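You operate a simulated robot arm through the tools that you are given. There is no shell and no other tool. Be economical: measure what you need, move in short steps, check, and stop when the job is done.

The job below is to be done with a simulated robot arm. You get a single attempt, and the scene is never put back.

Task
Switch the air conditioner on with the remote: cool, 22 degrees, fan low.
Fine: leave the remote in its holder.
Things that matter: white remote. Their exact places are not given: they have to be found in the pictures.

The check looks at the end state, three seconds after you hand in, the way a careful person would. Anything else that was tipped, shoved, dropped, spilled or broken makes it a failure.

Robot
A 7-joint arm with a two-finger parallel gripper on a trunk, on a base that drives. Base frame: it is fixed to the floor where the robot stands at the start and does not move with it; the origin is under the middle of the robot, x ahead of it, y to its left, z up. Readings come in m, degrees, newtons and seconds.
Its first joint turns from -166.0 to 166.0 degrees. Payload 1.57 kg.
The TCP is the grasp point between the finger pads, 0.03 m short of the fingertips. In the tool frame z runs along the fingers and y along their closing line. The gripper opens to 0.08 m. The fingers are 0.017 m wide and 0.012 m thick; the gripper's body (0.04 by 0.082 m) begins 0.08 m behind the TCP.
Orientation is told as [roll, pitch, yaw] about the base's x, y, z axes, in that order, counted from this pose: with the fingers straight down and closing along the base's y, the tool's x points along the base's -x, its y along +y and its z along -z.

Tools
- The arm moves only by the tool play_rows. Its argument "series" is a list of rows, each a list of 3 entries, a list of its own where there are three numbers: the opening, from 0 (shut) to 1 (fully open), then the shift along the tool's x, y, z in m, then the turn, a rotation vector about the tool's x, y, z in degrees. In form: [[fingers, [x, y, z], [rx, ry, rz]], ...]. A call has 1 to 8 rows; each row shifts and turns the commanded pose from where the row before left it, along the tool's axes as they then stand. Rows are played at 5 a second. More than 0.05 m and 8.6 degrees between two rows, or a gripper value outside its range, and nothing of the call is played. A pose out of reach is approached as far as the arm can. The call stops where the force on the tool passes 40 N (or 10 N more than at its start, if that is more) or the arm is blocked; 0.2 s more then pass. The fingers move at their own pace (about 0.153 m/s each) and stop on an object; they squeeze with about 43 N. The grip force told is the motor's: it shows also when the fingers shut on nothing. Time passes only in rows, and 0.2 s behind the last, so rows that do not move let the fingers close. It gives the time, the measured TCP pose, the force on the tool (base axes), the opening and the grip force at its end, in the units of the frame above (readings bear some noise), with the torque about the TCP (base axes, N m) and any sound that the robot's microphone picked up.
- Cameras (640 x 400 px; columns grow to the right, rows downward): "scene" is now at [-0.0148, 0.1575, 1.4142]; the picture's right is [-0.36, -0.93, 0.00], its down [-0.09, 0.03, -1.00] and it looks along [0.93, -0.36, -0.09] (base axes); focal length 255 px, centre (320, 200). "wrist" rides on the gripper at [0.072, -0.007, -0.122] in the tool frame; the picture's right is [0.09, 1.00, 0.00], its down [-0.84, 0.08, -0.54] and it looks along [-0.54, 0.05, 0.84] (tool axes); focal length 238 px, centre (320, 200).
- snapshot(camera): a new picture of that camera. No time passes.
- base_move(legs): drives the robot by 1 to 6 legs, each [ahead, left, turn to the left] in m, m and degrees, along the robot's own axes; the way and the turn of a leg run together, so that a leg with both is an arc; at most 1.5 m and 180 degrees a leg. The arm and the cameras ride along, it lands a little off, and it stops where it bumps. It gives what a move gives.
- aim_head(pan, tilt): turns the head with the scene camera to pan (to the left, within 143 degrees either way) and tilt (down, from -29 to 69), counted from straight ahead of the robot. It gives what a move gives.
- probe_pixels(camera, pixels): there is no depth. For up to 12 entries [column, row, z] of the newest picture of that camera ("zoom" is the newest enlarged one), the place [x, y] in the base frame at which the ray of that pixel passes the height z, good to about 0.002 m. No time passes.
- enlarge(camera, box): a new picture of the part [left, top, right, bottom] of that camera's present view, enlarged. No time passes.
- sign_off(): hands the job in; it is judged then, once.

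Work in short steps. Measure before you move; look again where a grasp or a placing could have gone wrong, and mend it. You have 80 turns and 68 pictures in all, those below and enlarged ones among them. Open the gripper and draw the arm clear of the work before you hand the job in, unless the task says otherwise; then end with one line.

The tools are called as a command line: name --argument value ..., lists and objects as JSON in quotes. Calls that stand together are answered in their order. play_rows: Moves the arm, as the interface text tells. Its arguments: {"type":"object","properties":{"series":{"type":"array","items":{"type":"array"}}},"required":["series"]} The other tools are called the same way: base_move (legs) drives the base; aim_head (pan, tilt) turns the head that bears the scene camera; snapshot (camera) takes a picture; probe_pixels (camera, pixels) gives the place at which the rays of pixels pass given heights; enlarge (camera, box) takes an enlarged picture of a part of a camera's view; sign_off () hands the job in.

At the start:

```text
t: 0.0
ee_pos: [0.6158, -0.1262, 1.4216]
tool_rot: [0.0, 0.0, 0.1]
contact_force: [0.0, -0.1, -0.7]
moment: [0.03, -0.01, 0.01]
opening: 0.0801
gripper_force: 0.0
robot x, y, heading: [-0.0007, -0.0002, 0.2]
head pan, tilt: [-21.2, 5.4]
```

scene: 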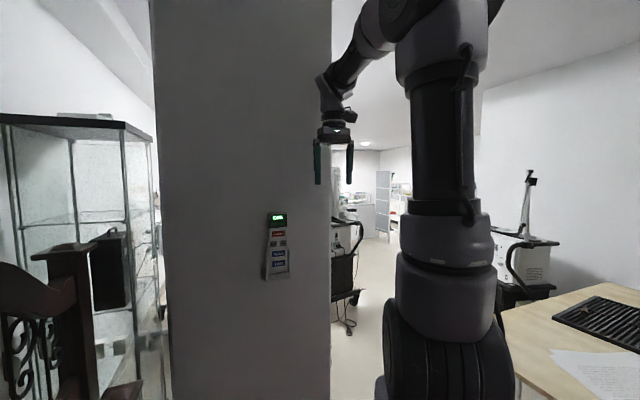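
wrist: 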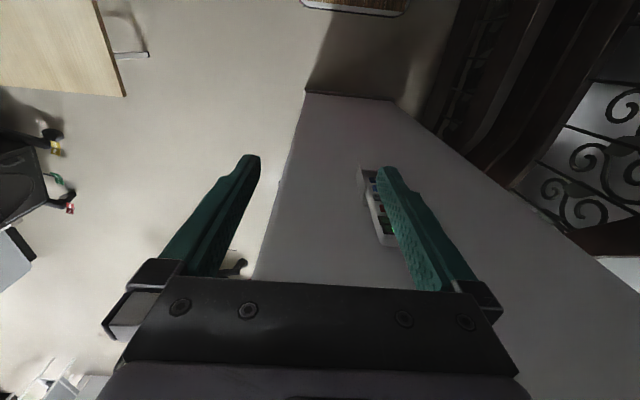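

The remote is on a pillar at about (277,245) in the scene picture. I enlarge it to read its buttons, and look for the air conditioner.

enlarge --camera "scene" --box '[250, 205, 306, 285]'

enlarge --camera "wrist" --box '[330, 150, 420, 260]'

```text
5.00 times, centred on (278, 245) of scene
```

zoom: 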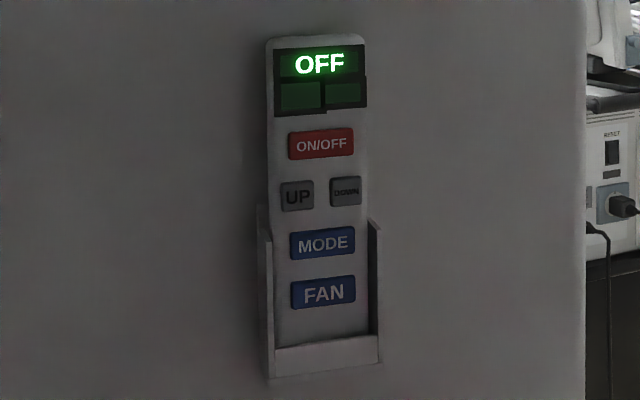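

```text
3.64 times, centred on (375, 205) of wrist
```

zoom: 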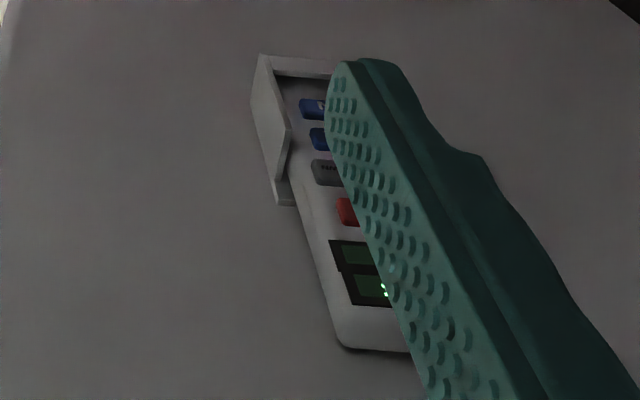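

The remote is in a holder on the pillar face, at roughly x 0.77, y 0, z 1.23, and its display reads OFF. I probe the pillar's floor edge from the wrist view (305,92)-(390,100), and remote points from both cameras, to get the face's plane.

probe_pixels --camera "wrist" --pixels '[[307, 92, 0], [350, 96, 0], [390, 100, 0], [382.7, 208, 1.22], [382.7, 208, 1.24]]'

probe_pixels --camera "scene" --pixels '[[278.2, 233.8, 1.22], [278.2, 233.8, 1.24], [271.8, 234.5, 1.22], [271.8, 234.5, 1.24], [330, 300, 1.0], [165, 300, 1.0]]'

aim_head --pan 0 --tilt 15

snapshot --camera "scene"

```text
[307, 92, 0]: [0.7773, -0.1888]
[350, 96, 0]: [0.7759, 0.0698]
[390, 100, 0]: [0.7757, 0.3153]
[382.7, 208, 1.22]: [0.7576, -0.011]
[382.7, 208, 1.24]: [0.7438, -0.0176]
```

```text
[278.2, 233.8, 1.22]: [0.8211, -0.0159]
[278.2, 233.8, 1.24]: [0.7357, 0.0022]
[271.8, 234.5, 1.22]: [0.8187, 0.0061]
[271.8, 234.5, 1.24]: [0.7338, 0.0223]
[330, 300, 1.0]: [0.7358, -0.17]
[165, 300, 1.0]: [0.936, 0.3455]
```

```text
t: 0.8
ee_pos: [0.6147, -0.1277, 1.4209]
tool_rot: [0.0, -0.1, 0.0]
contact_force: [-1.0, -0.1, 0.4]
moment: [0.04, 0.01, 0.02]
opening: 0.0799
gripper_force: 0.1
robot x, y, heading: [-0.0007, -0.0003, 0.1]
head pan, tilt: [0.0, 15.0]
```

```text
63 pictures are left
```

scene: 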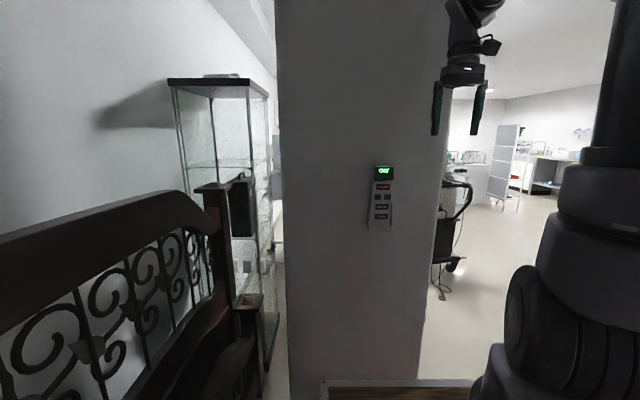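

The wall is the plane x≈0.776 facing the robot squarely. I take a closer look at the remote and start pitching the tool from down to forward, with the fingers closed, staying well short of the wall.

enlarge --camera "scene" --box '[350, 155, 414, 240]'

play_rows --series '[[0, [0, 0, 0], [0, -8.5, 0]], [0, [0, 0, 0], [0, -8.5, 0]], [0, [0, 0, 0], [0, -8.5, 0]], [0, [0, 0, 0], [0, -8.5, 0]], [0, [0, 0, 0], [0, -8.5, 0]]]'

```text
4.71 times, centred on (382, 198) of scene
```

zoom: 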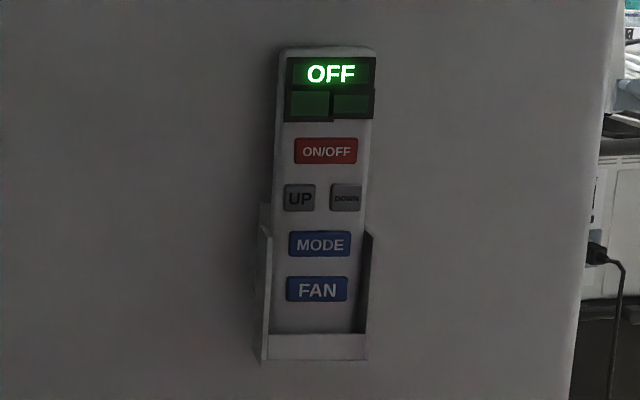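

```text
t: 2.0
ee_pos: [0.6152, -0.1274, 1.4221]
tool_rot: [0.0, -42.6, 0.0]
contact_force: [0.5, -0.4, 0.1]
moment: [0.0, 0.0, 0.01]
opening: 0.0
gripper_force: 21.4
robot x, y, heading: [0.0016, 0.0031, -0.0]
head pan, tilt: [0.0, 15.0]
```

The tool is at pitch -42.6°, going smoothly. I turn the remaining 47.4°.

play_rows --series '[[0, [0, 0, 0], [0, -7.9, 0]], [0, [0, 0, 0], [0, -7.9, 0]], [0, [0, 0, 0], [0, -7.9, 0]], [0, [0, 0, 0], [0, -7.9, 0]], [0, [0, 0, 0], [0, -7.9, 0]], [0, [0, 0, 0], [0, -7.9, 0]], [0, [0, 0, 0], [0, 0, 0]]]'

snapshot --camera "scene"

snapshot --camera "wrist"

probe_pixels --camera "zoom" --pixels '[[326, 151, 1.22], [326, 151, 1.24], [300, 198, 1.19], [300, 198, 1.21], [346, 198, 1.19], [346, 198, 1.21], [320, 244, 1.16], [320, 244, 1.18], [317, 289, 1.13], [317, 289, 1.15]]'

```text
t: 3.6
ee_pos: [0.6297, -0.1307, 1.4434]
tool_rot: [5.8, -89.9, -5.7]
contact_force: [-0.5, -0.7, 0.4]
moment: [-0.02, 0.0, -0.03]
opening: 0.0
gripper_force: 20.7
out of reach, approached as far as the arm can: row 6
robot x, y, heading: [0.0005, -0.0006, -0.2]
head pan, tilt: [0.0, 15.0]
```

```text
61 pictures are left
```

scene: 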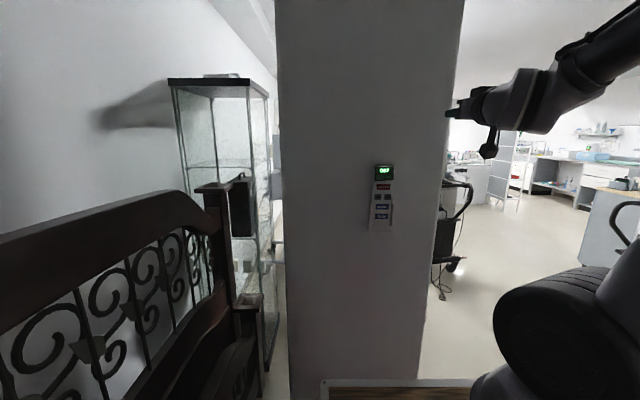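

```text
60 pictures are left
```

wrist: 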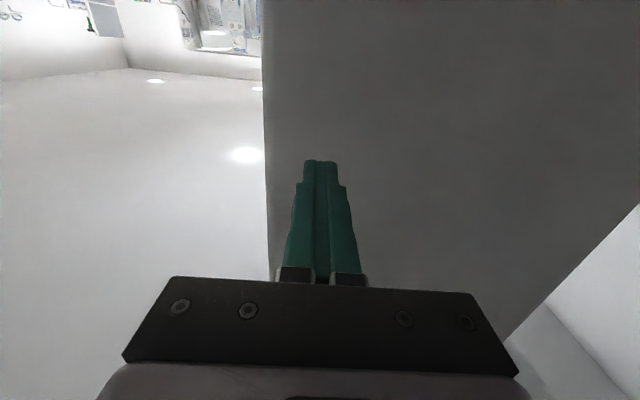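

```text
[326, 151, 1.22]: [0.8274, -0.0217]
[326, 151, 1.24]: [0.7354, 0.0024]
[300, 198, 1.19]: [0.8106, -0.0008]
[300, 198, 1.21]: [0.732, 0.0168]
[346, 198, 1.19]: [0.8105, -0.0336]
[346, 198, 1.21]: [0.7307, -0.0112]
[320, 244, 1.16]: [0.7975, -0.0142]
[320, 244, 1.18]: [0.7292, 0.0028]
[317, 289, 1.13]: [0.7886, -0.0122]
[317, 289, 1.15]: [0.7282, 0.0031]
```

The tool points forward but is at its reach limit here: row 6 couldn't be reached in full. I want to stand a bit further back, so I check behind the robot first.

aim_head --pan 140 --tilt 35

snapshot --camera "scene"

aim_head --pan -140 --tilt 35

snapshot --camera "scene"

aim_head --pan 0 --tilt 15

```text
t: 5.9
ee_pos: [0.6289, -0.1304, 1.4435]
tool_rot: [0.9, -89.7, -0.9]
contact_force: [0.5, 0.3, 0.7]
moment: [0.01, -0.04, 0.0]
opening: 0.0
gripper_force: 21.6
robot x, y, heading: [0.0019, -0.0026, 0.1]
head pan, tilt: [140.0, 35.0]
```

```text
59 pictures are left
```

scene: 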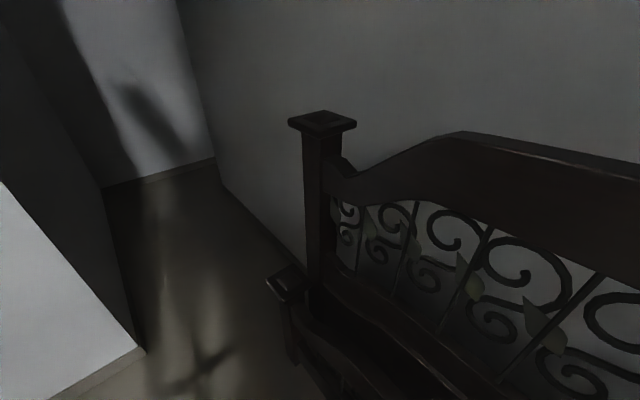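

```text
t: 9.7
ee_pos: [0.6298, -0.1305, 1.4424]
tool_rot: [0.9, -89.7, -0.8]
contact_force: [0.4, 0.4, -0.5]
moment: [0.01, -0.02, 0.01]
opening: 0.0
gripper_force: 21.4
robot x, y, heading: [0.0023, 0.0012, 0.0]
head pan, tilt: [-140.0, 35.0]
```

```text
58 pictures are left
```

scene: 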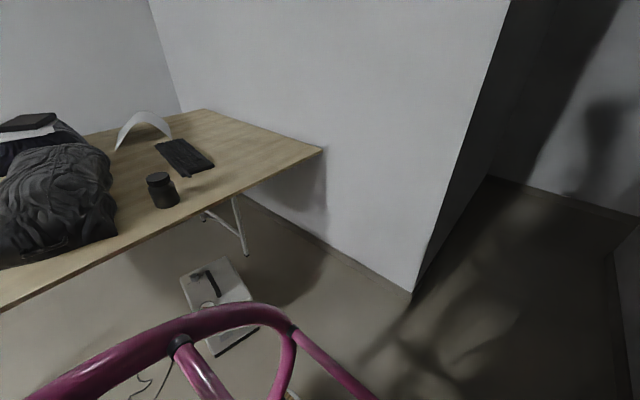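

```text
t: 12.0
ee_pos: [0.6293, -0.1304, 1.4444]
tool_rot: [1.1, -89.7, -1.0]
contact_force: [0.5, 0.3, 0.1]
moment: [0.02, 0.02, 0.0]
opening: 0.0
gripper_force: 21.2
robot x, y, heading: [0.0028, -0.0007, -0.0]
head pan, tilt: [0.0, 15.0]
```

Behind is tight: a pink chair frame is at the right rear and the bench at the left. I'd rather not drive, so I first try moving the tool down and left to stand in front of ON/OFF (y≈-0.003, z≈1.236), with the tip about 7 cm short.

play_rows --series '[[0, [0.026, 0.016, 0.002], [0, 0, 0]], [0, [0.026, 0.016, 0.002], [0, 0, 0]], [0, [0.026, 0.016, 0.002], [0, 0, 0]], [0, [0.026, 0.016, 0.002], [0, 0, 0]], [0, [0.026, 0.016, 0.002], [0, 0, 0]], [0, [0.026, 0.016, 0.002], [0, 0, 0]], [0, [0.026, 0.016, 0.002], [0, 0, 0]], [0, [0.0, 0.0, 0.002], [0, 0, 0]]]'

snapshot --camera "scene"

```text
t: 13.8
ee_pos: [0.7171, -0.0108, 1.3279]
tool_rot: [20.6, -89.9, -20.6]
contact_force: [-0.1, 0.1, -0.5]
moment: [0.01, -0.01, 0.02]
opening: 0.0
gripper_force: 21.5
out of reach, approached as far as the arm can: row 1, 2, 3, 4, 5, 6, 7
robot x, y, heading: [-0.0001, 0.0012, -0.3]
head pan, tilt: [0.0, 15.0]
```

```text
57 pictures are left
```

scene: 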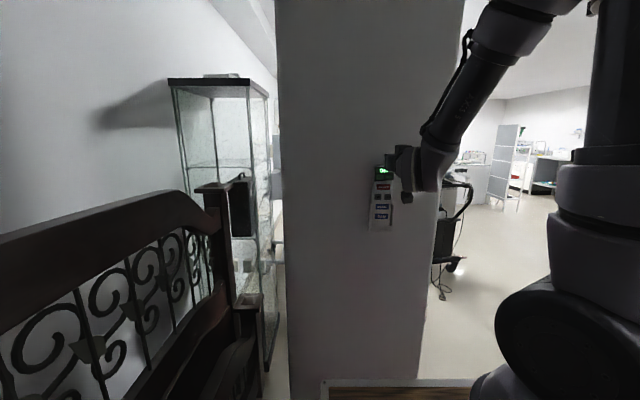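

At full horizontal the arm is too folded here: it was pushed out to x=0.717. A tool pitched about 30° downward should be reachable without driving, and the fingertip can still press straight in. I turn back by 30°, which also swings the tip away from the wall.

play_rows --series '[[0, [0, 0, 0], [0, 7.5, 0]], [0, [0, 0, 0], [0, 7.5, 0]], [0, [0, 0, 0], [0, 7.5, 0]], [0, [0, 0, 0], [0, 7.5, 0]], [0, [0, 0, 0], [0, 0, 0]]]'

snapshot --camera "scene"

```text
t: 15.0
ee_pos: [0.718, -0.0115, 1.3288]
tool_rot: [0.2, -59.8, -0.1]
contact_force: [0.5, -1.0, 0.6]
moment: [0.0, -0.01, 0.01]
opening: 0.0
gripper_force: 20.8
robot x, y, heading: [-0.0011, 0.0008, 0.1]
head pan, tilt: [0.0, 15.0]
```

```text
56 pictures are left
```

scene: 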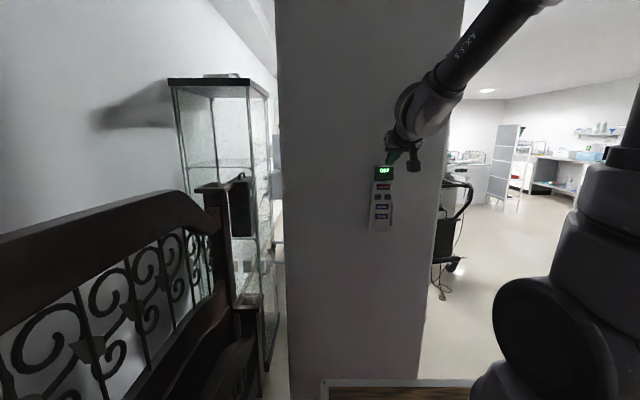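

The pose is clean now: pitch -60° at (0.718,-0.012,1.329). I draw back 6 cm from the wall, then lower to the ON/OFF height.

play_rows --series '[[0, [0.015, 0, -0.026], [0, 0, 0]], [0, [0.015, 0, -0.026], [0, 0, 0]], [0, [0.0248, 0.003, 0.0143], [0, 0, 0]], [0, [0.0248, 0.003, 0.0143], [0, 0, 0]], [0, [0.0248, 0.0025, 0.0143], [0, 0, 0]], [0, [0, 0, 0], [0, 0, 0]]]'

enlarge --camera "scene" --box '[340, 145, 424, 245]'

snapshot --camera "wrist"

```text
t: 16.4
ee_pos: [0.6631, -0.0012, 1.2474]
tool_rot: [-0.1, -59.8, 0.0]
contact_force: [-0.8, -0.4, 0.7]
moment: [0.01, 0.01, 0.0]
opening: 0.0
gripper_force: 21.4
out of reach, approached as far as the arm can: row 5
robot x, y, heading: [0.0019, -0.0029, 0.1]
head pan, tilt: [0.0, 15.0]
```

```text
4.00 times, centred on (382, 195) of scene
```

zoom: 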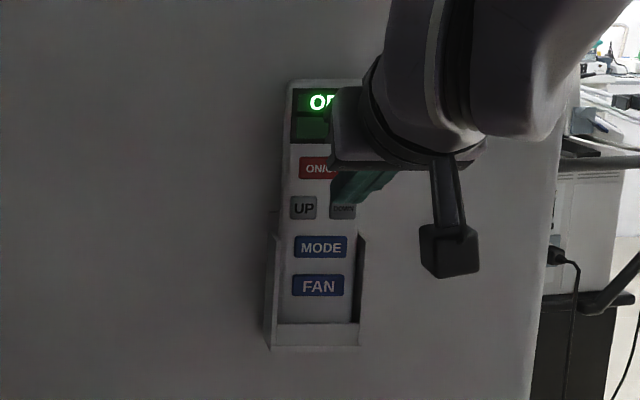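

```text
54 pictures are left
```

wrist: 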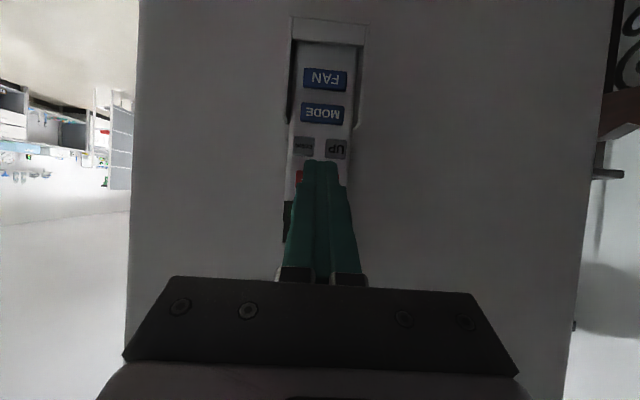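

The wrist camera now looks squarely at the remote (upside down): FAN (325,80), MODE (322,113), UP (336,149), DOWN (304,147). I cross-check the positions and depth with probes.

probe_pixels --camera "wrist" --pixels '[[322, 113, 1.172], [322, 113, 1.168], [325, 80, 1.141], [325, 80, 1.137], [336, 149, 1.204], [304, 147, 1.204], [336, 149, 1.2], [304, 147, 1.2], [285, 110, 1.17], [355, 110, 1.17]]'

```text
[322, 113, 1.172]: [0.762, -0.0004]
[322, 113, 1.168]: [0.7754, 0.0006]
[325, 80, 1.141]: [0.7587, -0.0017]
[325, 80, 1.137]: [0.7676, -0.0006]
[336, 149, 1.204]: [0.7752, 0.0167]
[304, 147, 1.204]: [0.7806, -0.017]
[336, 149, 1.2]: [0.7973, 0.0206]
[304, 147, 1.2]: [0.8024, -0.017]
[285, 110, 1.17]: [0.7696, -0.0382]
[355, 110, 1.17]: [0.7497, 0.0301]
```

Both estimates agree: ON/OFF z≈1.237, UP/DOWN ≈1.206, MODE ≈1.173 and FAN ≈1.142, with the face at x≈0.755. I advance 5 cm toward ON/OFF and check the contact.

play_rows --series '[[0, [-0.009, 0, 0.0178], [0, 0, 0]], [0, [-0.009, 0, 0.0178], [0, 0, 0]], [0, [-0.005, 0, 0.0087], [0, 0, 0]], [0, [0, 0, 0], [0, 0, 0]]]'

snapshot --camera "wrist"

```text
t: 17.4
ee_pos: [0.7139, -0.0016, 1.2455]
tool_rot: [0.0, -60.0, 0.0]
contact_force: [-1.9, 0.9, 0.0]
moment: [-0.02, 0.04, 0.03]
opening: 0.0
gripper_force: 21.3
robot x, y, heading: [0.001, 0.0029, -0.3]
head pan, tilt: [0.0, 15.0]
heard: click
```

```text
53 pictures are left
```

wrist: 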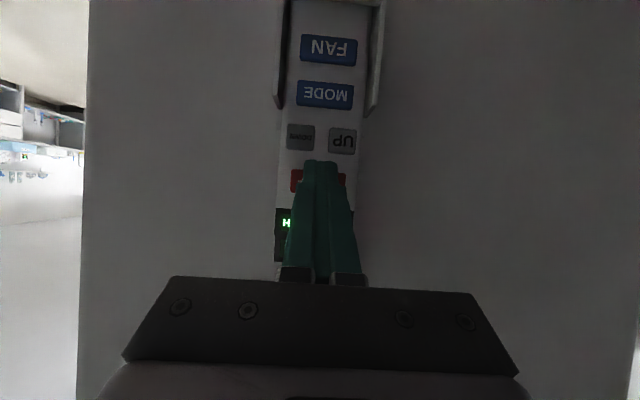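

A click was heard and the display lit up, so the button face is pressed at TCP x≈0.714. I retract 3 cm and shift aside to read the display.

play_rows --series '[[0, [0.0075, 0, -0.013], [0, 0, 0]], [0, [0.0075, 0, -0.013], [0, 0, 0]], [0, [0, -0.035, 0], [0, 0, 0]], [0, [0, -0.035, 0], [0, 0, 0]], [0, [0, 0, 0], [0, 0, 0]]]'

enlarge --camera "scene" --box '[350, 155, 414, 240]'

```text
t: 18.6
ee_pos: [0.6843, -0.0731, 1.2455]
tool_rot: [0.2, -60.0, 0.0]
contact_force: [-0.6, -0.3, 0.1]
moment: [0.01, -0.01, 0.0]
opening: 0.0
gripper_force: 21.4
robot x, y, heading: [0.0008, 0.0002, -0.2]
head pan, tilt: [0.0, 15.0]
```

```text
4.71 times, centred on (382, 198) of scene
```

zoom: 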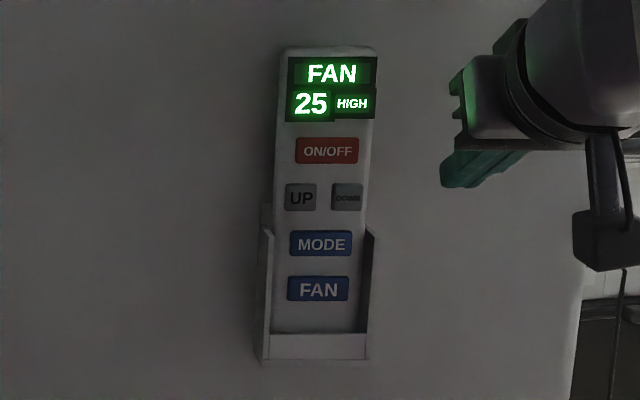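

The remote is on and reads FAN, 25, HIGH. Next is MODE: I move in front of it (z≈1.181 TCP, y≈-0.002), still 3 cm off.

play_rows --series '[[0, [0.0188, 0.024, 0.0108], [0, 0, 0]], [0, [0.0188, 0.024, 0.0108], [0, 0, 0]], [0, [0.0188, 0.023, 0.0108], [0, 0, 0]], [0, [0, 0, 0], [0, 0, 0]]]'

snapshot --camera "wrist"

```text
t: 19.6
ee_pos: [0.6939, 0.0023, 1.1833]
tool_rot: [-0.1, -59.8, 0.0]
contact_force: [0.2, 0.1, -0.6]
moment: [-0.04, -0.01, 0.0]
opening: 0.0003
gripper_force: 21.5
out of reach, approached as far as the arm can: row 1, 2
robot x, y, heading: [0.0006, -0.0037, 0.1]
head pan, tilt: [0.0, 15.0]
```

```text
51 pictures are left
```

wrist: 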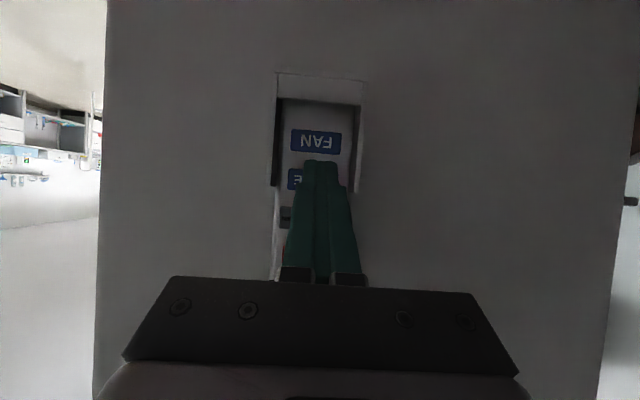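

The tip is in front of MODE (MODE row ~179, FAN at (317,141)) with y about 4 mm left of centre. I correct that, press in about 2 cm and come back.

play_rows --series '[[0, [0.0017, -0.004, 0.001], [0, 0, 0]], [0, [-0.005, 0, 0.0087], [0, 0, 0]], [0, [-0.005, 0, 0.0087], [0, 0, 0]], [0, [0, 0, 0], [0, 0, 0]]]'

enlarge --camera "scene" --box '[350, 155, 414, 240]'

```text
t: 20.6
ee_pos: [0.7178, -0.0007, 1.1821]
tool_rot: [0.1, -59.7, 0.0]
contact_force: [-19.4, 1.9, -0.4]
moment: [0.18, 0.15, 0.04]
opening: 0.0
gripper_force: 22.0
out of reach, approached as far as the arm can: row 1
robot x, y, heading: [-0.0007, 0.0013, -0.1]
head pan, tilt: [0.0, 15.0]
heard: click
```

```text
4.71 times, centred on (382, 198) of scene
```

zoom: 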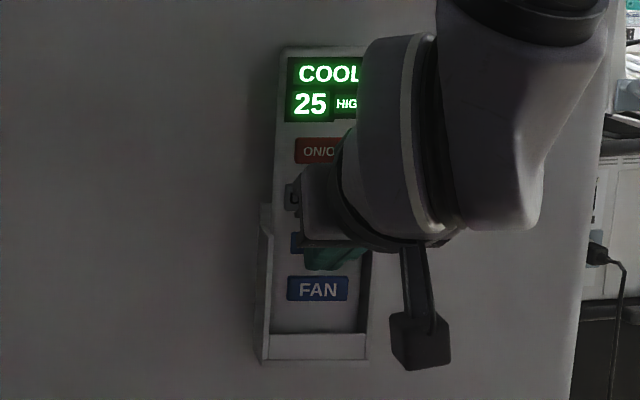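

COOL is set; the display now reads COOL, 25, HIGH. I retract, tilt the tool to -50° for more room at the lower FAN button, and lower to it.

play_rows --series '[[0, [0.01, 0, -0.0173], [0, 0, 0]], [0, [0, 0, 0], [0, 5, 0]], [0, [0, 0, 0], [0, 5, 0]], [0, [0.0104, 0, 0.0087], [0, 0, 0]], [0, [0.0104, 0, 0.0087], [0, 0, 0]], [0, [0, 0, 0], [0, 0, 0]]]'

snapshot --camera "wrist"

```text
t: 22.0
ee_pos: [0.6979, -0.0004, 1.1588]
tool_rot: [0.0, -49.8, 0.1]
contact_force: [0.4, 0.4, -0.7]
moment: [-0.01, 0.01, -0.02]
opening: 0.0001
gripper_force: 21.4
robot x, y, heading: [-0.001, 0.0058, -0.1]
head pan, tilt: [0.0, 15.0]
```

```text
49 pictures are left
```

wrist: 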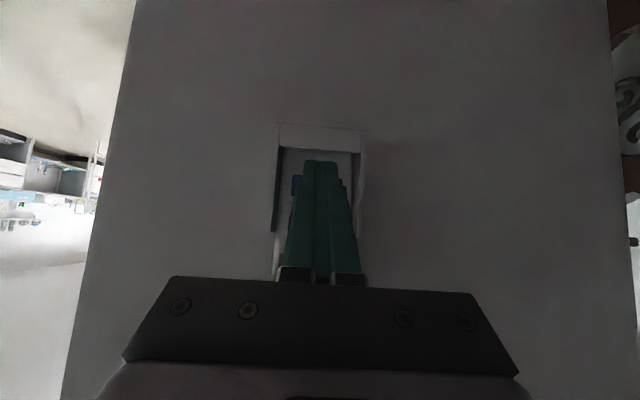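

The tip is aligned over FAN (button edge visible around (297,185)). I press in about 1.9 cm.

play_rows --series '[[0, [-0.005, -0.001, 0.0083], [0, 0, 0]], [0, [-0.005, -0.001, 0.0083], [0, 0, 0]], [0, [0, 0, 0], [0, 0, 0]]]'

enlarge --camera "scene" --box '[350, 155, 414, 240]'

```text
t: 22.8
ee_pos: [0.7159, -0.0019, 1.1538]
tool_rot: [0.0, -49.9, 0.1]
contact_force: [-1.6, 1.2, -0.7]
moment: [0.05, 0.01, 0.03]
opening: 0.0
gripper_force: 20.9
robot x, y, heading: [-0.0006, 0.0014, 0.1]
head pan, tilt: [0.0, 15.0]
heard: click
```

```text
4.71 times, centred on (382, 198) of scene
```

zoom: 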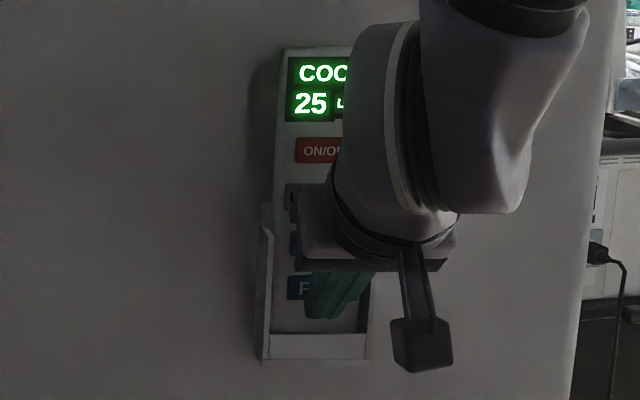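

A click, and the fan readout now starts with "L". I retract, then move in front of DOWN (y≈-0.019, z≈1.218 TCP) and look.

play_rows --series '[[0, [0.008, 0, -0.0095], [0, 0, 0]], [0, [0.008, 0, -0.0095], [0, 0, 0]], [0, [-0.0163, -0.006, -0.0137], [0, 0, 0]], [0, [-0.0163, -0.006, -0.0137], [0, 0, 0]], [0, [-0.0163, -0.006, -0.0137], [0, 0, 0]], [0, [0, 0, 0], [0, 0, 0]]]'

snapshot --camera "wrist"

enlarge --camera "scene" --box '[350, 155, 414, 240]'

```text
t: 24.2
ee_pos: [0.692, -0.0193, 1.2168]
tool_rot: [0.0, -49.9, 0.0]
contact_force: [-0.6, -0.8, 0.5]
moment: [-0.02, 0.02, 0.02]
opening: 0.0002
gripper_force: 21.3
robot x, y, heading: [0.0009, -0.0026, 0.1]
head pan, tilt: [0.0, 15.0]
```

```text
47 pictures are left
```

wrist: 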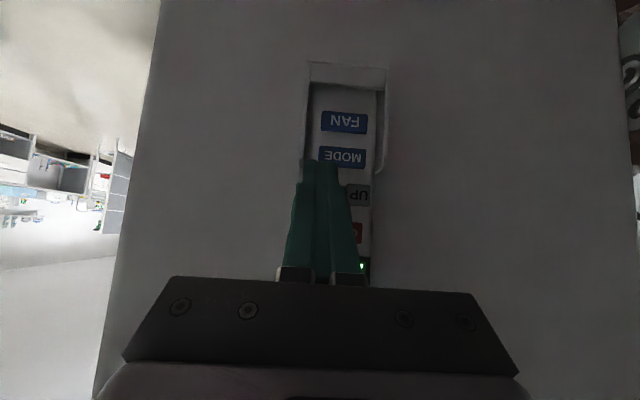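

```text
4.71 times, centred on (382, 198) of scene
```

zoom: 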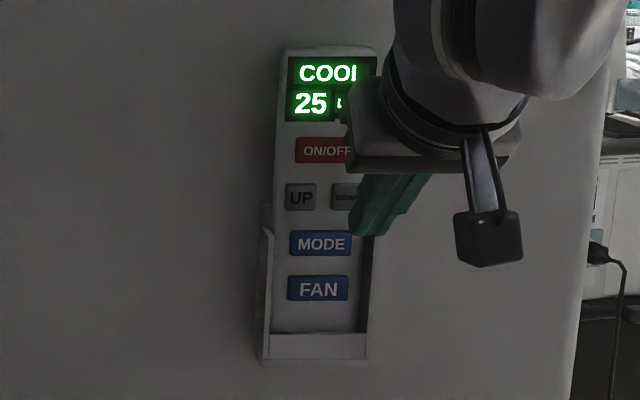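

The position matches DOWN: the tip is in its column and UP is clear to the right at (358,195) in the wrist view. I press once and come back to check that it counts one degree.

play_rows --series '[[0, [-0.0084, 0, 0.0093], [0, 0, 0]], [0, [-0.0084, 0, 0.0093], [0, 0, 0]], [0, [0, 0, 0], [0, 0, 0]], [0, [0.008, 0, -0.0095], [0, 0, 0]], [0, [0, 0, 0], [0, 0, 0]]]'

enlarge --camera "scene" --box '[350, 155, 414, 240]'

```text
t: 25.4
ee_pos: [0.7039, -0.0209, 1.2183]
tool_rot: [0.1, -49.9, -0.1]
contact_force: [-0.2, -0.1, 0.4]
moment: [-0.02, -0.02, -0.04]
opening: 0.0
gripper_force: 21.2
robot x, y, heading: [0.0004, 0.0025, 0.0]
head pan, tilt: [0.0, 15.0]
heard: click
```

```text
4.71 times, centred on (382, 198) of scene
```

zoom: 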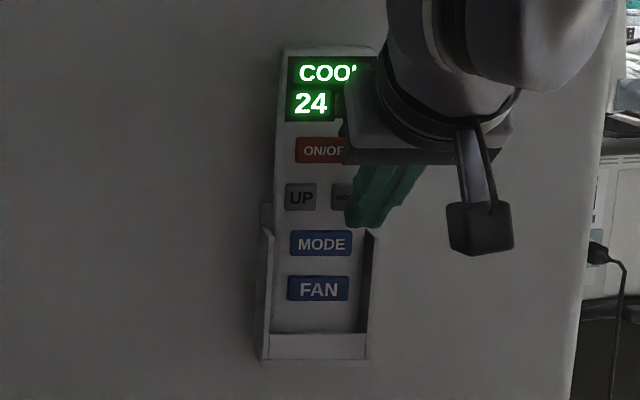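

One press took it from 25 to 24. I press DOWN twice more, drawing back fully each time.

play_rows --series '[[0, [-0.008, 0, 0.0095], [0, 0, 0]], [0, [0, 0, 0], [0, 0, 0]], [0, [0.008, 0, -0.0095], [0, 0, 0]], [0, [0, 0, 0], [0, 0, 0]]]'

enlarge --camera "scene" --box '[350, 155, 414, 240]'

```text
t: 26.4
ee_pos: [0.7053, -0.0205, 1.2159]
tool_rot: [0.0, -49.8, -0.1]
contact_force: [1.3, -0.3, -0.1]
moment: [0.03, 0.0, 0.0]
opening: 0.0
gripper_force: 21.1
robot x, y, heading: [-0.0007, -0.003, -0.0]
head pan, tilt: [0.0, 15.0]
heard: click
```

```text
4.71 times, centred on (382, 198) of scene
```

zoom: 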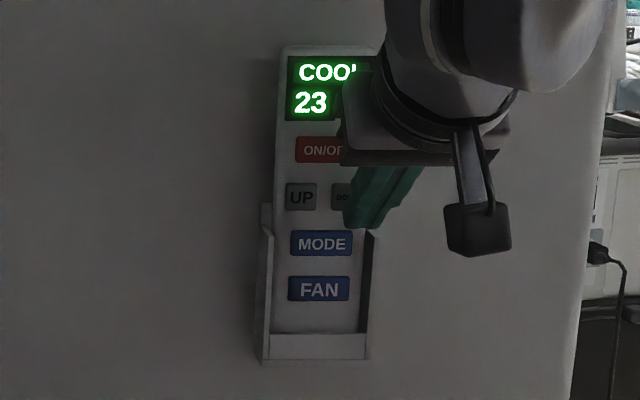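

The display reads 23. One more press, then I draw back and aside to read the whole display.

play_rows --series '[[0, [-0.008, 0, 0.0095], [0, 0, 0]], [0, [0, 0, 0], [0, 0, 0]], [0, [0.008, 0, -0.0095], [0, 0, 0]], [0, [0.008, 0, -0.0095], [0, 0, 0]], [0, [0, -0.035, 0], [0, 0, 0]], [0, [-0.01, -0.035, -0.01], [0, 0, 0]], [0, [0, 0, 0], [0, 0, 0]]]'

enlarge --camera "scene" --box '[350, 155, 414, 240]'

```text
t: 28.0
ee_pos: [0.6912, -0.0916, 1.2314]
tool_rot: [0.0, -49.9, -0.1]
contact_force: [-0.4, 0.2, 0.4]
moment: [0.02, 0.06, 0.01]
opening: 0.0
gripper_force: 22.1
robot x, y, heading: [-0.0014, 0.0031, -0.1]
head pan, tilt: [0.0, 15.0]
heard: click, click
```

```text
4.71 times, centred on (382, 198) of scene
```

zoom: 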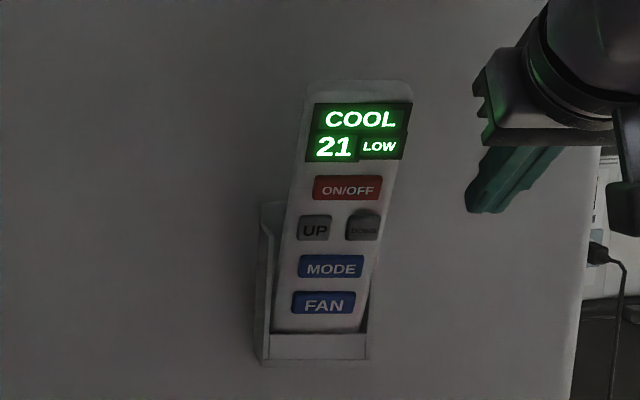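

Two clicks were heard, so it now reads 21, and the remote has tilted in its holder (display moved to about (360,130) in the zoom). I look from both cameras before doing anything.

snapshot --camera "wrist"

play_rows --series '[[0, [0, 0, 0], [0, 0, 0]], [0, [0, 0, 0], [0, 0, 0]]]'

enlarge --camera "scene" --box '[350, 155, 414, 240]'

```text
42 pictures are left
```

wrist: 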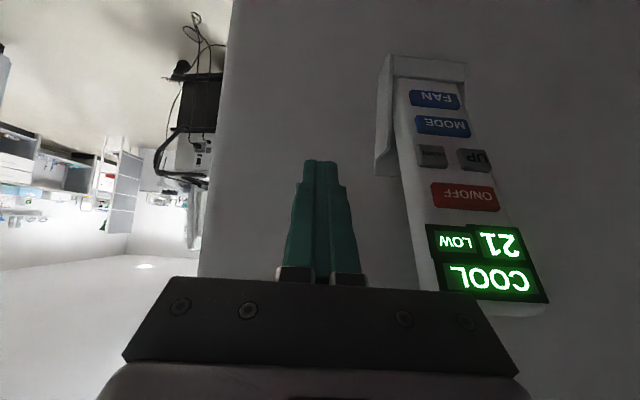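

```text
t: 28.6
ee_pos: [0.6894, -0.0909, 1.2327]
tool_rot: [0.0, -50.0, 0.1]
contact_force: [0.1, 0.2, 0.6]
moment: [0.0, -0.02, 0.0]
opening: 0.0
gripper_force: 21.2
robot x, y, heading: [0.0011, 0.0009, 0.0]
head pan, tilt: [0.0, 15.0]
```

```text
4.71 times, centred on (382, 198) of scene
```

zoom: 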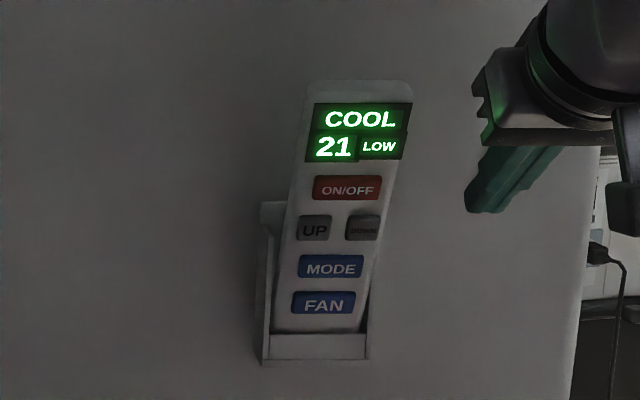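

It rests stably but leans forward out of the holder, and it evidently tipped against the finger and gave a second DOWN click. I measure its lean from the two views (the wrist has not moved) before pushing it back upright and pressing UP once.

probe_pixels --camera "zoom" --pixels '[[347, 188, 1.22], [347, 188, 1.24], [314, 228, 1.19], [314, 228, 1.21], [331, 266, 1.16], [331, 266, 1.18], [323, 303, 1.13], [323, 303, 1.15], [357, 84, 1.27], [357, 84, 1.29]]'

probe_pixels --camera "wrist" --pixels '[[465, 197, 1.22], [465, 197, 1.24], [474, 160, 1.19], [474, 160, 1.21], [443, 126, 1.16], [443, 126, 1.18], [436, 99, 1.13], [436, 99, 1.15], [495, 312, 1.27], [495, 312, 1.29]]'

```text
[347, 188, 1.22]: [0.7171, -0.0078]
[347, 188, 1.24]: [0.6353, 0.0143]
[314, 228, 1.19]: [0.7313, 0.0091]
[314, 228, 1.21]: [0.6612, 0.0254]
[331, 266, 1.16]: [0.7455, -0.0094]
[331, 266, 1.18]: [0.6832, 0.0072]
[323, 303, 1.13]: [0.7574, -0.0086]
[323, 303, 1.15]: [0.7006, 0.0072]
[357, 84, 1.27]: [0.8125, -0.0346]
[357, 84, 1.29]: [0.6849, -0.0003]
```

```text
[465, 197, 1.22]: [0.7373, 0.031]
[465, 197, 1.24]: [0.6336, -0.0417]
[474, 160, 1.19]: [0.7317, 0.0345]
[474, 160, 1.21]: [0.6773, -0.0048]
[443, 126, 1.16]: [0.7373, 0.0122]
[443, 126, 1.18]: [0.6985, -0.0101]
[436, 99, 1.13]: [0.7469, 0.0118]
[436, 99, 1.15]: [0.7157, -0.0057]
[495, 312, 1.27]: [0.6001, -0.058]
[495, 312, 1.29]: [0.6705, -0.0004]
```

The remote leans about 23° forward: its top is at x≈0.675, ON/OFF at 0.69 and FAN at 0.725, all still centred. I retreat and rise to z≈1.288 before moving in front of the display, so I can push the top gently back.

play_rows --series '[[0, [-0.0014, 0, -0.0273], [0, 0, 0]], [0, [-0.0014, 0, -0.0273], [0, 0, 0]], [0, [-0.0014, 0, -0.0273], [0, 0, 0]], [0, [0, 0, 0], [0, 0, 0]]]'

```text
t: 29.6
ee_pos: [0.632, -0.0911, 1.287]
tool_rot: [0.1, -49.9, 0.0]
contact_force: [0.9, -0.3, -0.1]
moment: [-0.04, 0.01, 0.03]
opening: 0.0
gripper_force: 21.4
robot x, y, heading: [-0.0, -0.0012, -0.1]
head pan, tilt: [0.0, 15.0]
```

The pose was reached at x=0.632 (tip 0.66, clear of the leaning top at 0.675). I sweep sideways to y≈-0.001.

play_rows --series '[[0, [0.004, 0.03, -0.005], [0, 0, 0]], [0, [0, 0.03, 0], [0, 0, 0]], [0, [0, 0.03, 0], [0, 0, 0]], [0, [0, 0, 0], [0, 0, 0]]]'

snapshot --camera "wrist"

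enlarge --camera "scene" --box '[340, 135, 424, 240]'

```text
t: 30.6
ee_pos: [0.626, 0.0012, 1.2888]
tool_rot: [-0.1, -49.9, 0.0]
contact_force: [-0.6, 0.5, -0.1]
moment: [0.0, 0.01, 0.01]
opening: 0.0
gripper_force: 21.2
robot x, y, heading: [0.0018, -0.0006, -0.3]
head pan, tilt: [0.0, 15.0]
```

```text
40 pictures are left
```

wrist: 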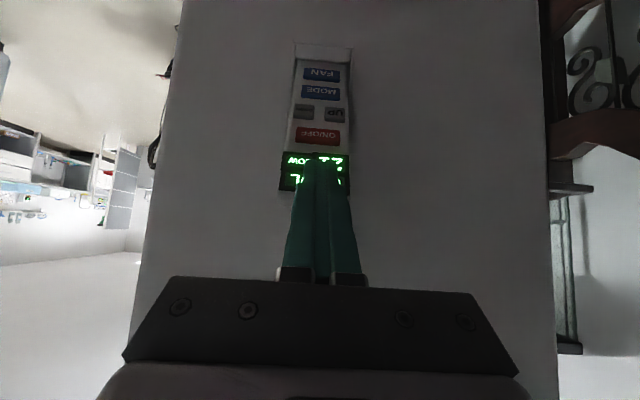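

```text
3.81 times, centred on (382, 188) of scene
```

zoom: 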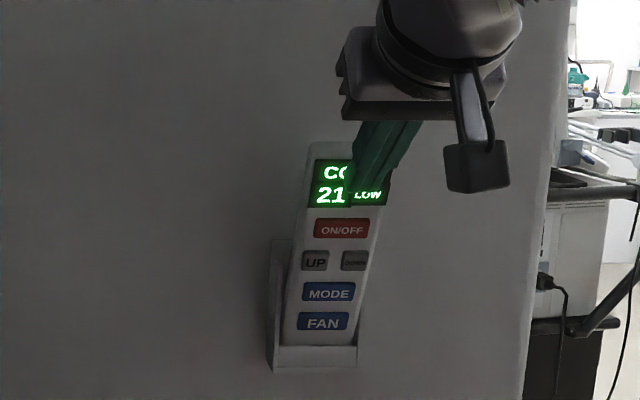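

The tip is centred in front of the display, at the leaning top. I push slowly toward the wall, 1 cm per row.

play_rows --series '[[0, [-0.0072, 0, 0.007], [0, 0, 0]], [0, [-0.0072, 0, 0.007], [0, 0, 0]], [0, [-0.0072, 0, 0.007], [0, 0, 0]], [0, [-0.0072, 0, 0.007], [0, 0, 0]], [0, [-0.0072, 0, 0.007], [0, 0, 0]], [0, [-0.0072, 0, 0.007], [0, 0, 0]], [0, [-0.0072, 0, 0.007], [0, 0, 0]], [0, [-0.0072, 0, 0.007], [0, 0, 0]]]'

enlarge --camera "scene" --box '[340, 135, 424, 240]'

```text
t: 32.4
ee_pos: [0.7037, -0.0004, 1.2965]
tool_rot: [0.0, -49.9, 0.0]
contact_force: [-0.3, -0.2, 0.5]
moment: [0.01, 0.01, 0.05]
opening: 0.0002
gripper_force: 21.0
robot x, y, heading: [0.0008, -0.0013, -0.1]
head pan, tilt: [0.0, 15.0]
```

```text
3.81 times, centred on (382, 188) of scene
```

zoom: 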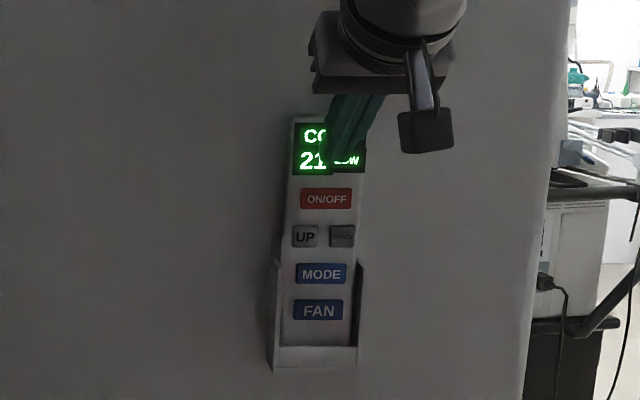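

The remote is nearly upright again. I push another ~2 cm in small steps until it rests on the wall.

play_rows --series '[[0, [-0.0026, 0, 0.0031], [0, 0, 0]], [0, [-0.0026, 0, 0.0031], [0, 0, 0]], [0, [-0.0026, 0, 0.0031], [0, 0, 0]], [0, [0, 0, 0], [0, 0, 0]]]'

enlarge --camera "scene" --box '[340, 135, 424, 240]'

```text
t: 33.4
ee_pos: [0.7168, -0.0001, 1.2959]
tool_rot: [0.1, -49.9, 0.0]
contact_force: [0.1, -0.3, 0.2]
moment: [0.04, -0.05, 0.02]
opening: 0.0002
gripper_force: 21.4
robot x, y, heading: [0.0012, -0.0015, 0.0]
head pan, tilt: [0.0, 15.0]
```

```text
3.81 times, centred on (382, 188) of scene
```

zoom: 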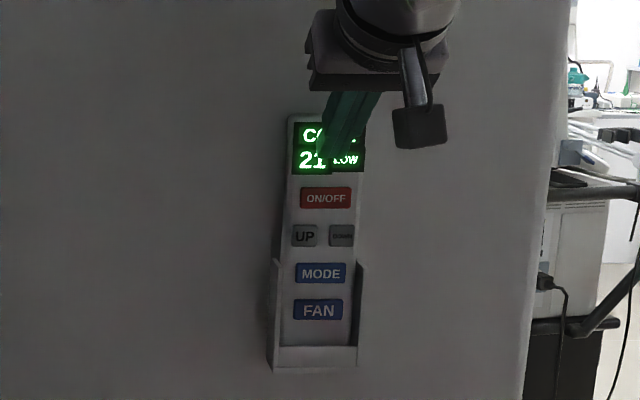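

It matches its original position (ON/OFF at scene row 187.5 against 187.6 at first). I add a slight firm push, then withdraw slowly.

play_rows --series '[[0, [-0.0026, 0, 0.0031], [0, 0, 0]], [0, [-0.0019, 0, 0.0023], [0, 0, 0]], [0, [0, 0, 0], [0, 0, 0]]]'

play_rows --series '[[0, [0.0013, 0, -0.0015], [0, 0, 0]], [0, [0.0013, 0, -0.0015], [0, 0, 0]], [0, [0.0013, 0, -0.0015], [0, 0, 0]], [0, [0.0026, 0, -0.0031], [0, 0, 0]], [0, [0.0026, 0, -0.0031], [0, 0, 0]], [0, [0.0026, 0, -0.0031], [0, 0, 0]], [0, [0.0052, 0, -0.0062], [0, 0, 0]], [0, [0, 0, 0], [0, 0, 0]]]'

enlarge --camera "scene" --box '[340, 135, 424, 240]'

```text
t: 34.2
ee_pos: [0.7216, -0.0015, 1.2969]
tool_rot: [0.0, -49.7, 0.0]
contact_force: [-27.0, 0.9, -1.4]
moment: [0.0, 0.35, 0.01]
opening: 0.0001
gripper_force: 20.7
robot x, y, heading: [-0.0014, 0.0004, -0.2]
head pan, tilt: [0.0, 15.0]
```

```text
t: 36.0
ee_pos: [0.6975, 0.0005, 1.2972]
tool_rot: [0.0, -50.0, 0.1]
contact_force: [0.8, -0.2, -0.1]
moment: [0.02, 0.0, -0.03]
opening: 0.0
gripper_force: 21.5
robot x, y, heading: [-0.0016, 0.0022, -0.0]
head pan, tilt: [0.0, 15.0]
```

```text
3.81 times, centred on (382, 188) of scene
```

zoom: 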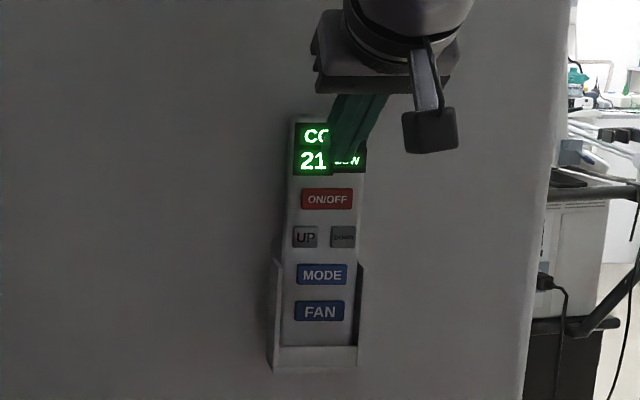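

Display is 1–2 zoom pixels off from the pushed position, which may be a slight lean again. I back off another 4 cm, wait, and compare.

play_rows --series '[[0, [0.0064, 0, -0.0077], [0, 0, 0]], [0, [0.0064, 0, -0.0077], [0, 0, 0]], [0, [0.0064, 0, -0.0077], [0, 0, 0]], [0, [0.0064, 0, -0.0077], [0, 0, 0]], [0, [0, 0, 0], [0, 0, 0]], [0, [0, 0, 0], [0, 0, 0]], [0, [0, 0, 0], [0, 0, 0]]]'

enlarge --camera "scene" --box '[340, 135, 424, 240]'

enlarge --camera "wrist" --box '[240, 20, 400, 220]'

```text
t: 37.6
ee_pos: [0.6574, -0.0002, 1.2972]
tool_rot: [0.0, -49.9, 0.0]
contact_force: [0.0, 0.1, -0.3]
moment: [-0.01, -0.02, 0.0]
opening: 0.0002
gripper_force: 21.0
robot x, y, heading: [0.0014, 0.0012, 0.0]
head pan, tilt: [0.0, 15.0]
```

```text
3.81 times, centred on (382, 188) of scene
```

zoom: 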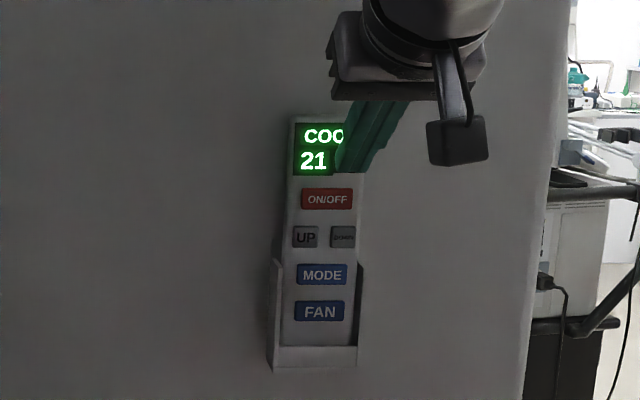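

```text
2.00 times, centred on (320, 120) of wrist
```

zoom: 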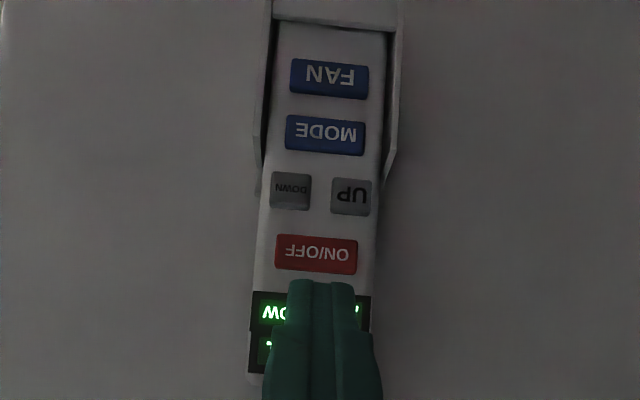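

It stands upright and stable. I move in front of UP (y≈0.015, TCP z≈1.218), about 3 cm off.

play_rows --series '[[0, [0.0137, 0.005, 0.0246], [0, 0, 0]], [0, [0.0137, 0.005, 0.0246], [0, 0, 0]], [0, [0.0137, 0.005, 0.0246], [0, 0, 0]], [0, [0, 0, 0], [0, 0, 0]]]'

enlarge --camera "wrist" --box '[240, 60, 400, 260]'

```text
t: 38.6
ee_pos: [0.6879, 0.0159, 1.218]
tool_rot: [0.1, -50.0, 0.0]
contact_force: [0.1, 0.2, 0.2]
moment: [-0.02, -0.01, -0.04]
opening: 0.0
gripper_force: 21.6
robot x, y, heading: [-0.0025, 0.0009, -0.0]
head pan, tilt: [0.0, 15.0]
```

```text
2.00 times, centred on (320, 160) of wrist
```

zoom: 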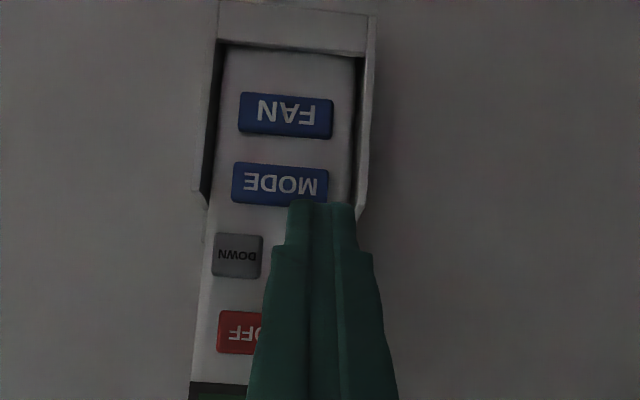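

Aligned over UP, with DOWN clear on the left. I advance in fine steps and expect a single click.

play_rows --series '[[0, [-0.0064, 0, 0.0077], [0, 0, 0]], [0, [-0.0064, 0, 0.0077], [0, 0, 0]], [0, [-0.0026, 0, 0.0031], [0, 0, 0]], [0, [-0.0013, 0, 0.0015], [0, 0, 0]], [0, [0, 0, 0], [0, 0, 0]]]'

enlarge --camera "scene" --box '[340, 135, 424, 240]'

```text
t: 39.8
ee_pos: [0.7143, 0.0145, 1.217]
tool_rot: [0.0, -49.9, 0.0]
contact_force: [0.1, 0.5, -0.1]
moment: [0.02, -0.01, 0.0]
opening: 0.0
gripper_force: 21.4
robot x, y, heading: [-0.0021, -0.0009, 0.1]
head pan, tilt: [0.0, 15.0]
```

```text
3.81 times, centred on (382, 188) of scene
```

zoom: 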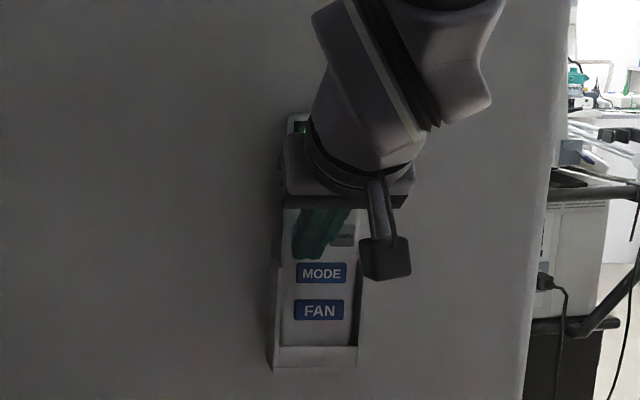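

No click yet and no force. I go on by 1.5 mm steps.

play_rows --series '[[0, [-0.001, 0, 0.0012], [0, 0, 0]], [0, [-0.001, 0, 0.0012], [0, 0, 0]], [0, [0, 0, 0], [0, 0, 0]]]'

```text
t: 40.6
ee_pos: [0.716, 0.0135, 1.2174]
tool_rot: [0.1, -49.9, 0.0]
contact_force: [-1.8, -0.4, -0.1]
moment: [0.0, 0.03, 0.02]
opening: 0.0002
gripper_force: 21.1
robot x, y, heading: [0.0011, -0.0026, -0.0]
head pan, tilt: [0.0, 15.0]
heard: click
```

One click at x=0.716. I draw back very slowly, straight out.

play_rows --series '[[0, [0.0006, 0, -0.0008], [0, 0, 0]], [0, [0.0006, 0, -0.0008], [0, 0, 0]], [0, [0.0006, 0, -0.0008], [0, 0, 0]], [0, [0.0013, 0, -0.0015], [0, 0, 0]], [0, [0.0013, 0, -0.0015], [0, 0, 0]], [0, [0.0026, 0, -0.0031], [0, 0, 0]], [0, [0.0026, 0, -0.0031], [0, 0, 0]], [0, [0.0026, 0, -0.0031], [0, 0, 0]]]'

enlarge --camera "scene" --box '[340, 135, 424, 240]'

enlarge --camera "wrist" --box '[240, 60, 400, 260]'

```text
t: 42.4
ee_pos: [0.6975, 0.0158, 1.2179]
tool_rot: [0.0, -49.8, 0.0]
contact_force: [-0.2, 0.5, -0.3]
moment: [-0.02, -0.02, -0.01]
opening: 0.0
gripper_force: 21.6
robot x, y, heading: [0.0025, -0.0006, -0.3]
head pan, tilt: [0.0, 15.0]
```

```text
3.81 times, centred on (382, 188) of scene
```

zoom: 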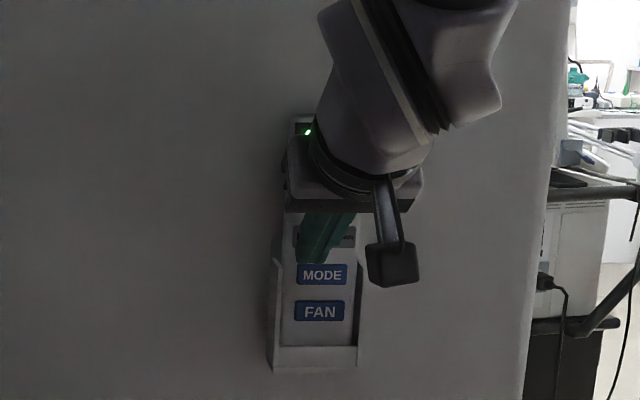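

```text
2.00 times, centred on (320, 160) of wrist
```

zoom: 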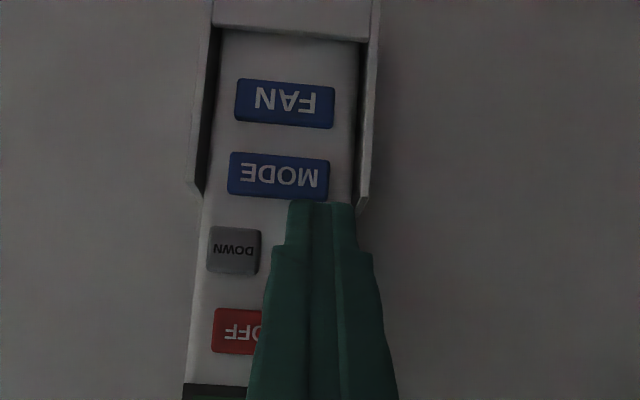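

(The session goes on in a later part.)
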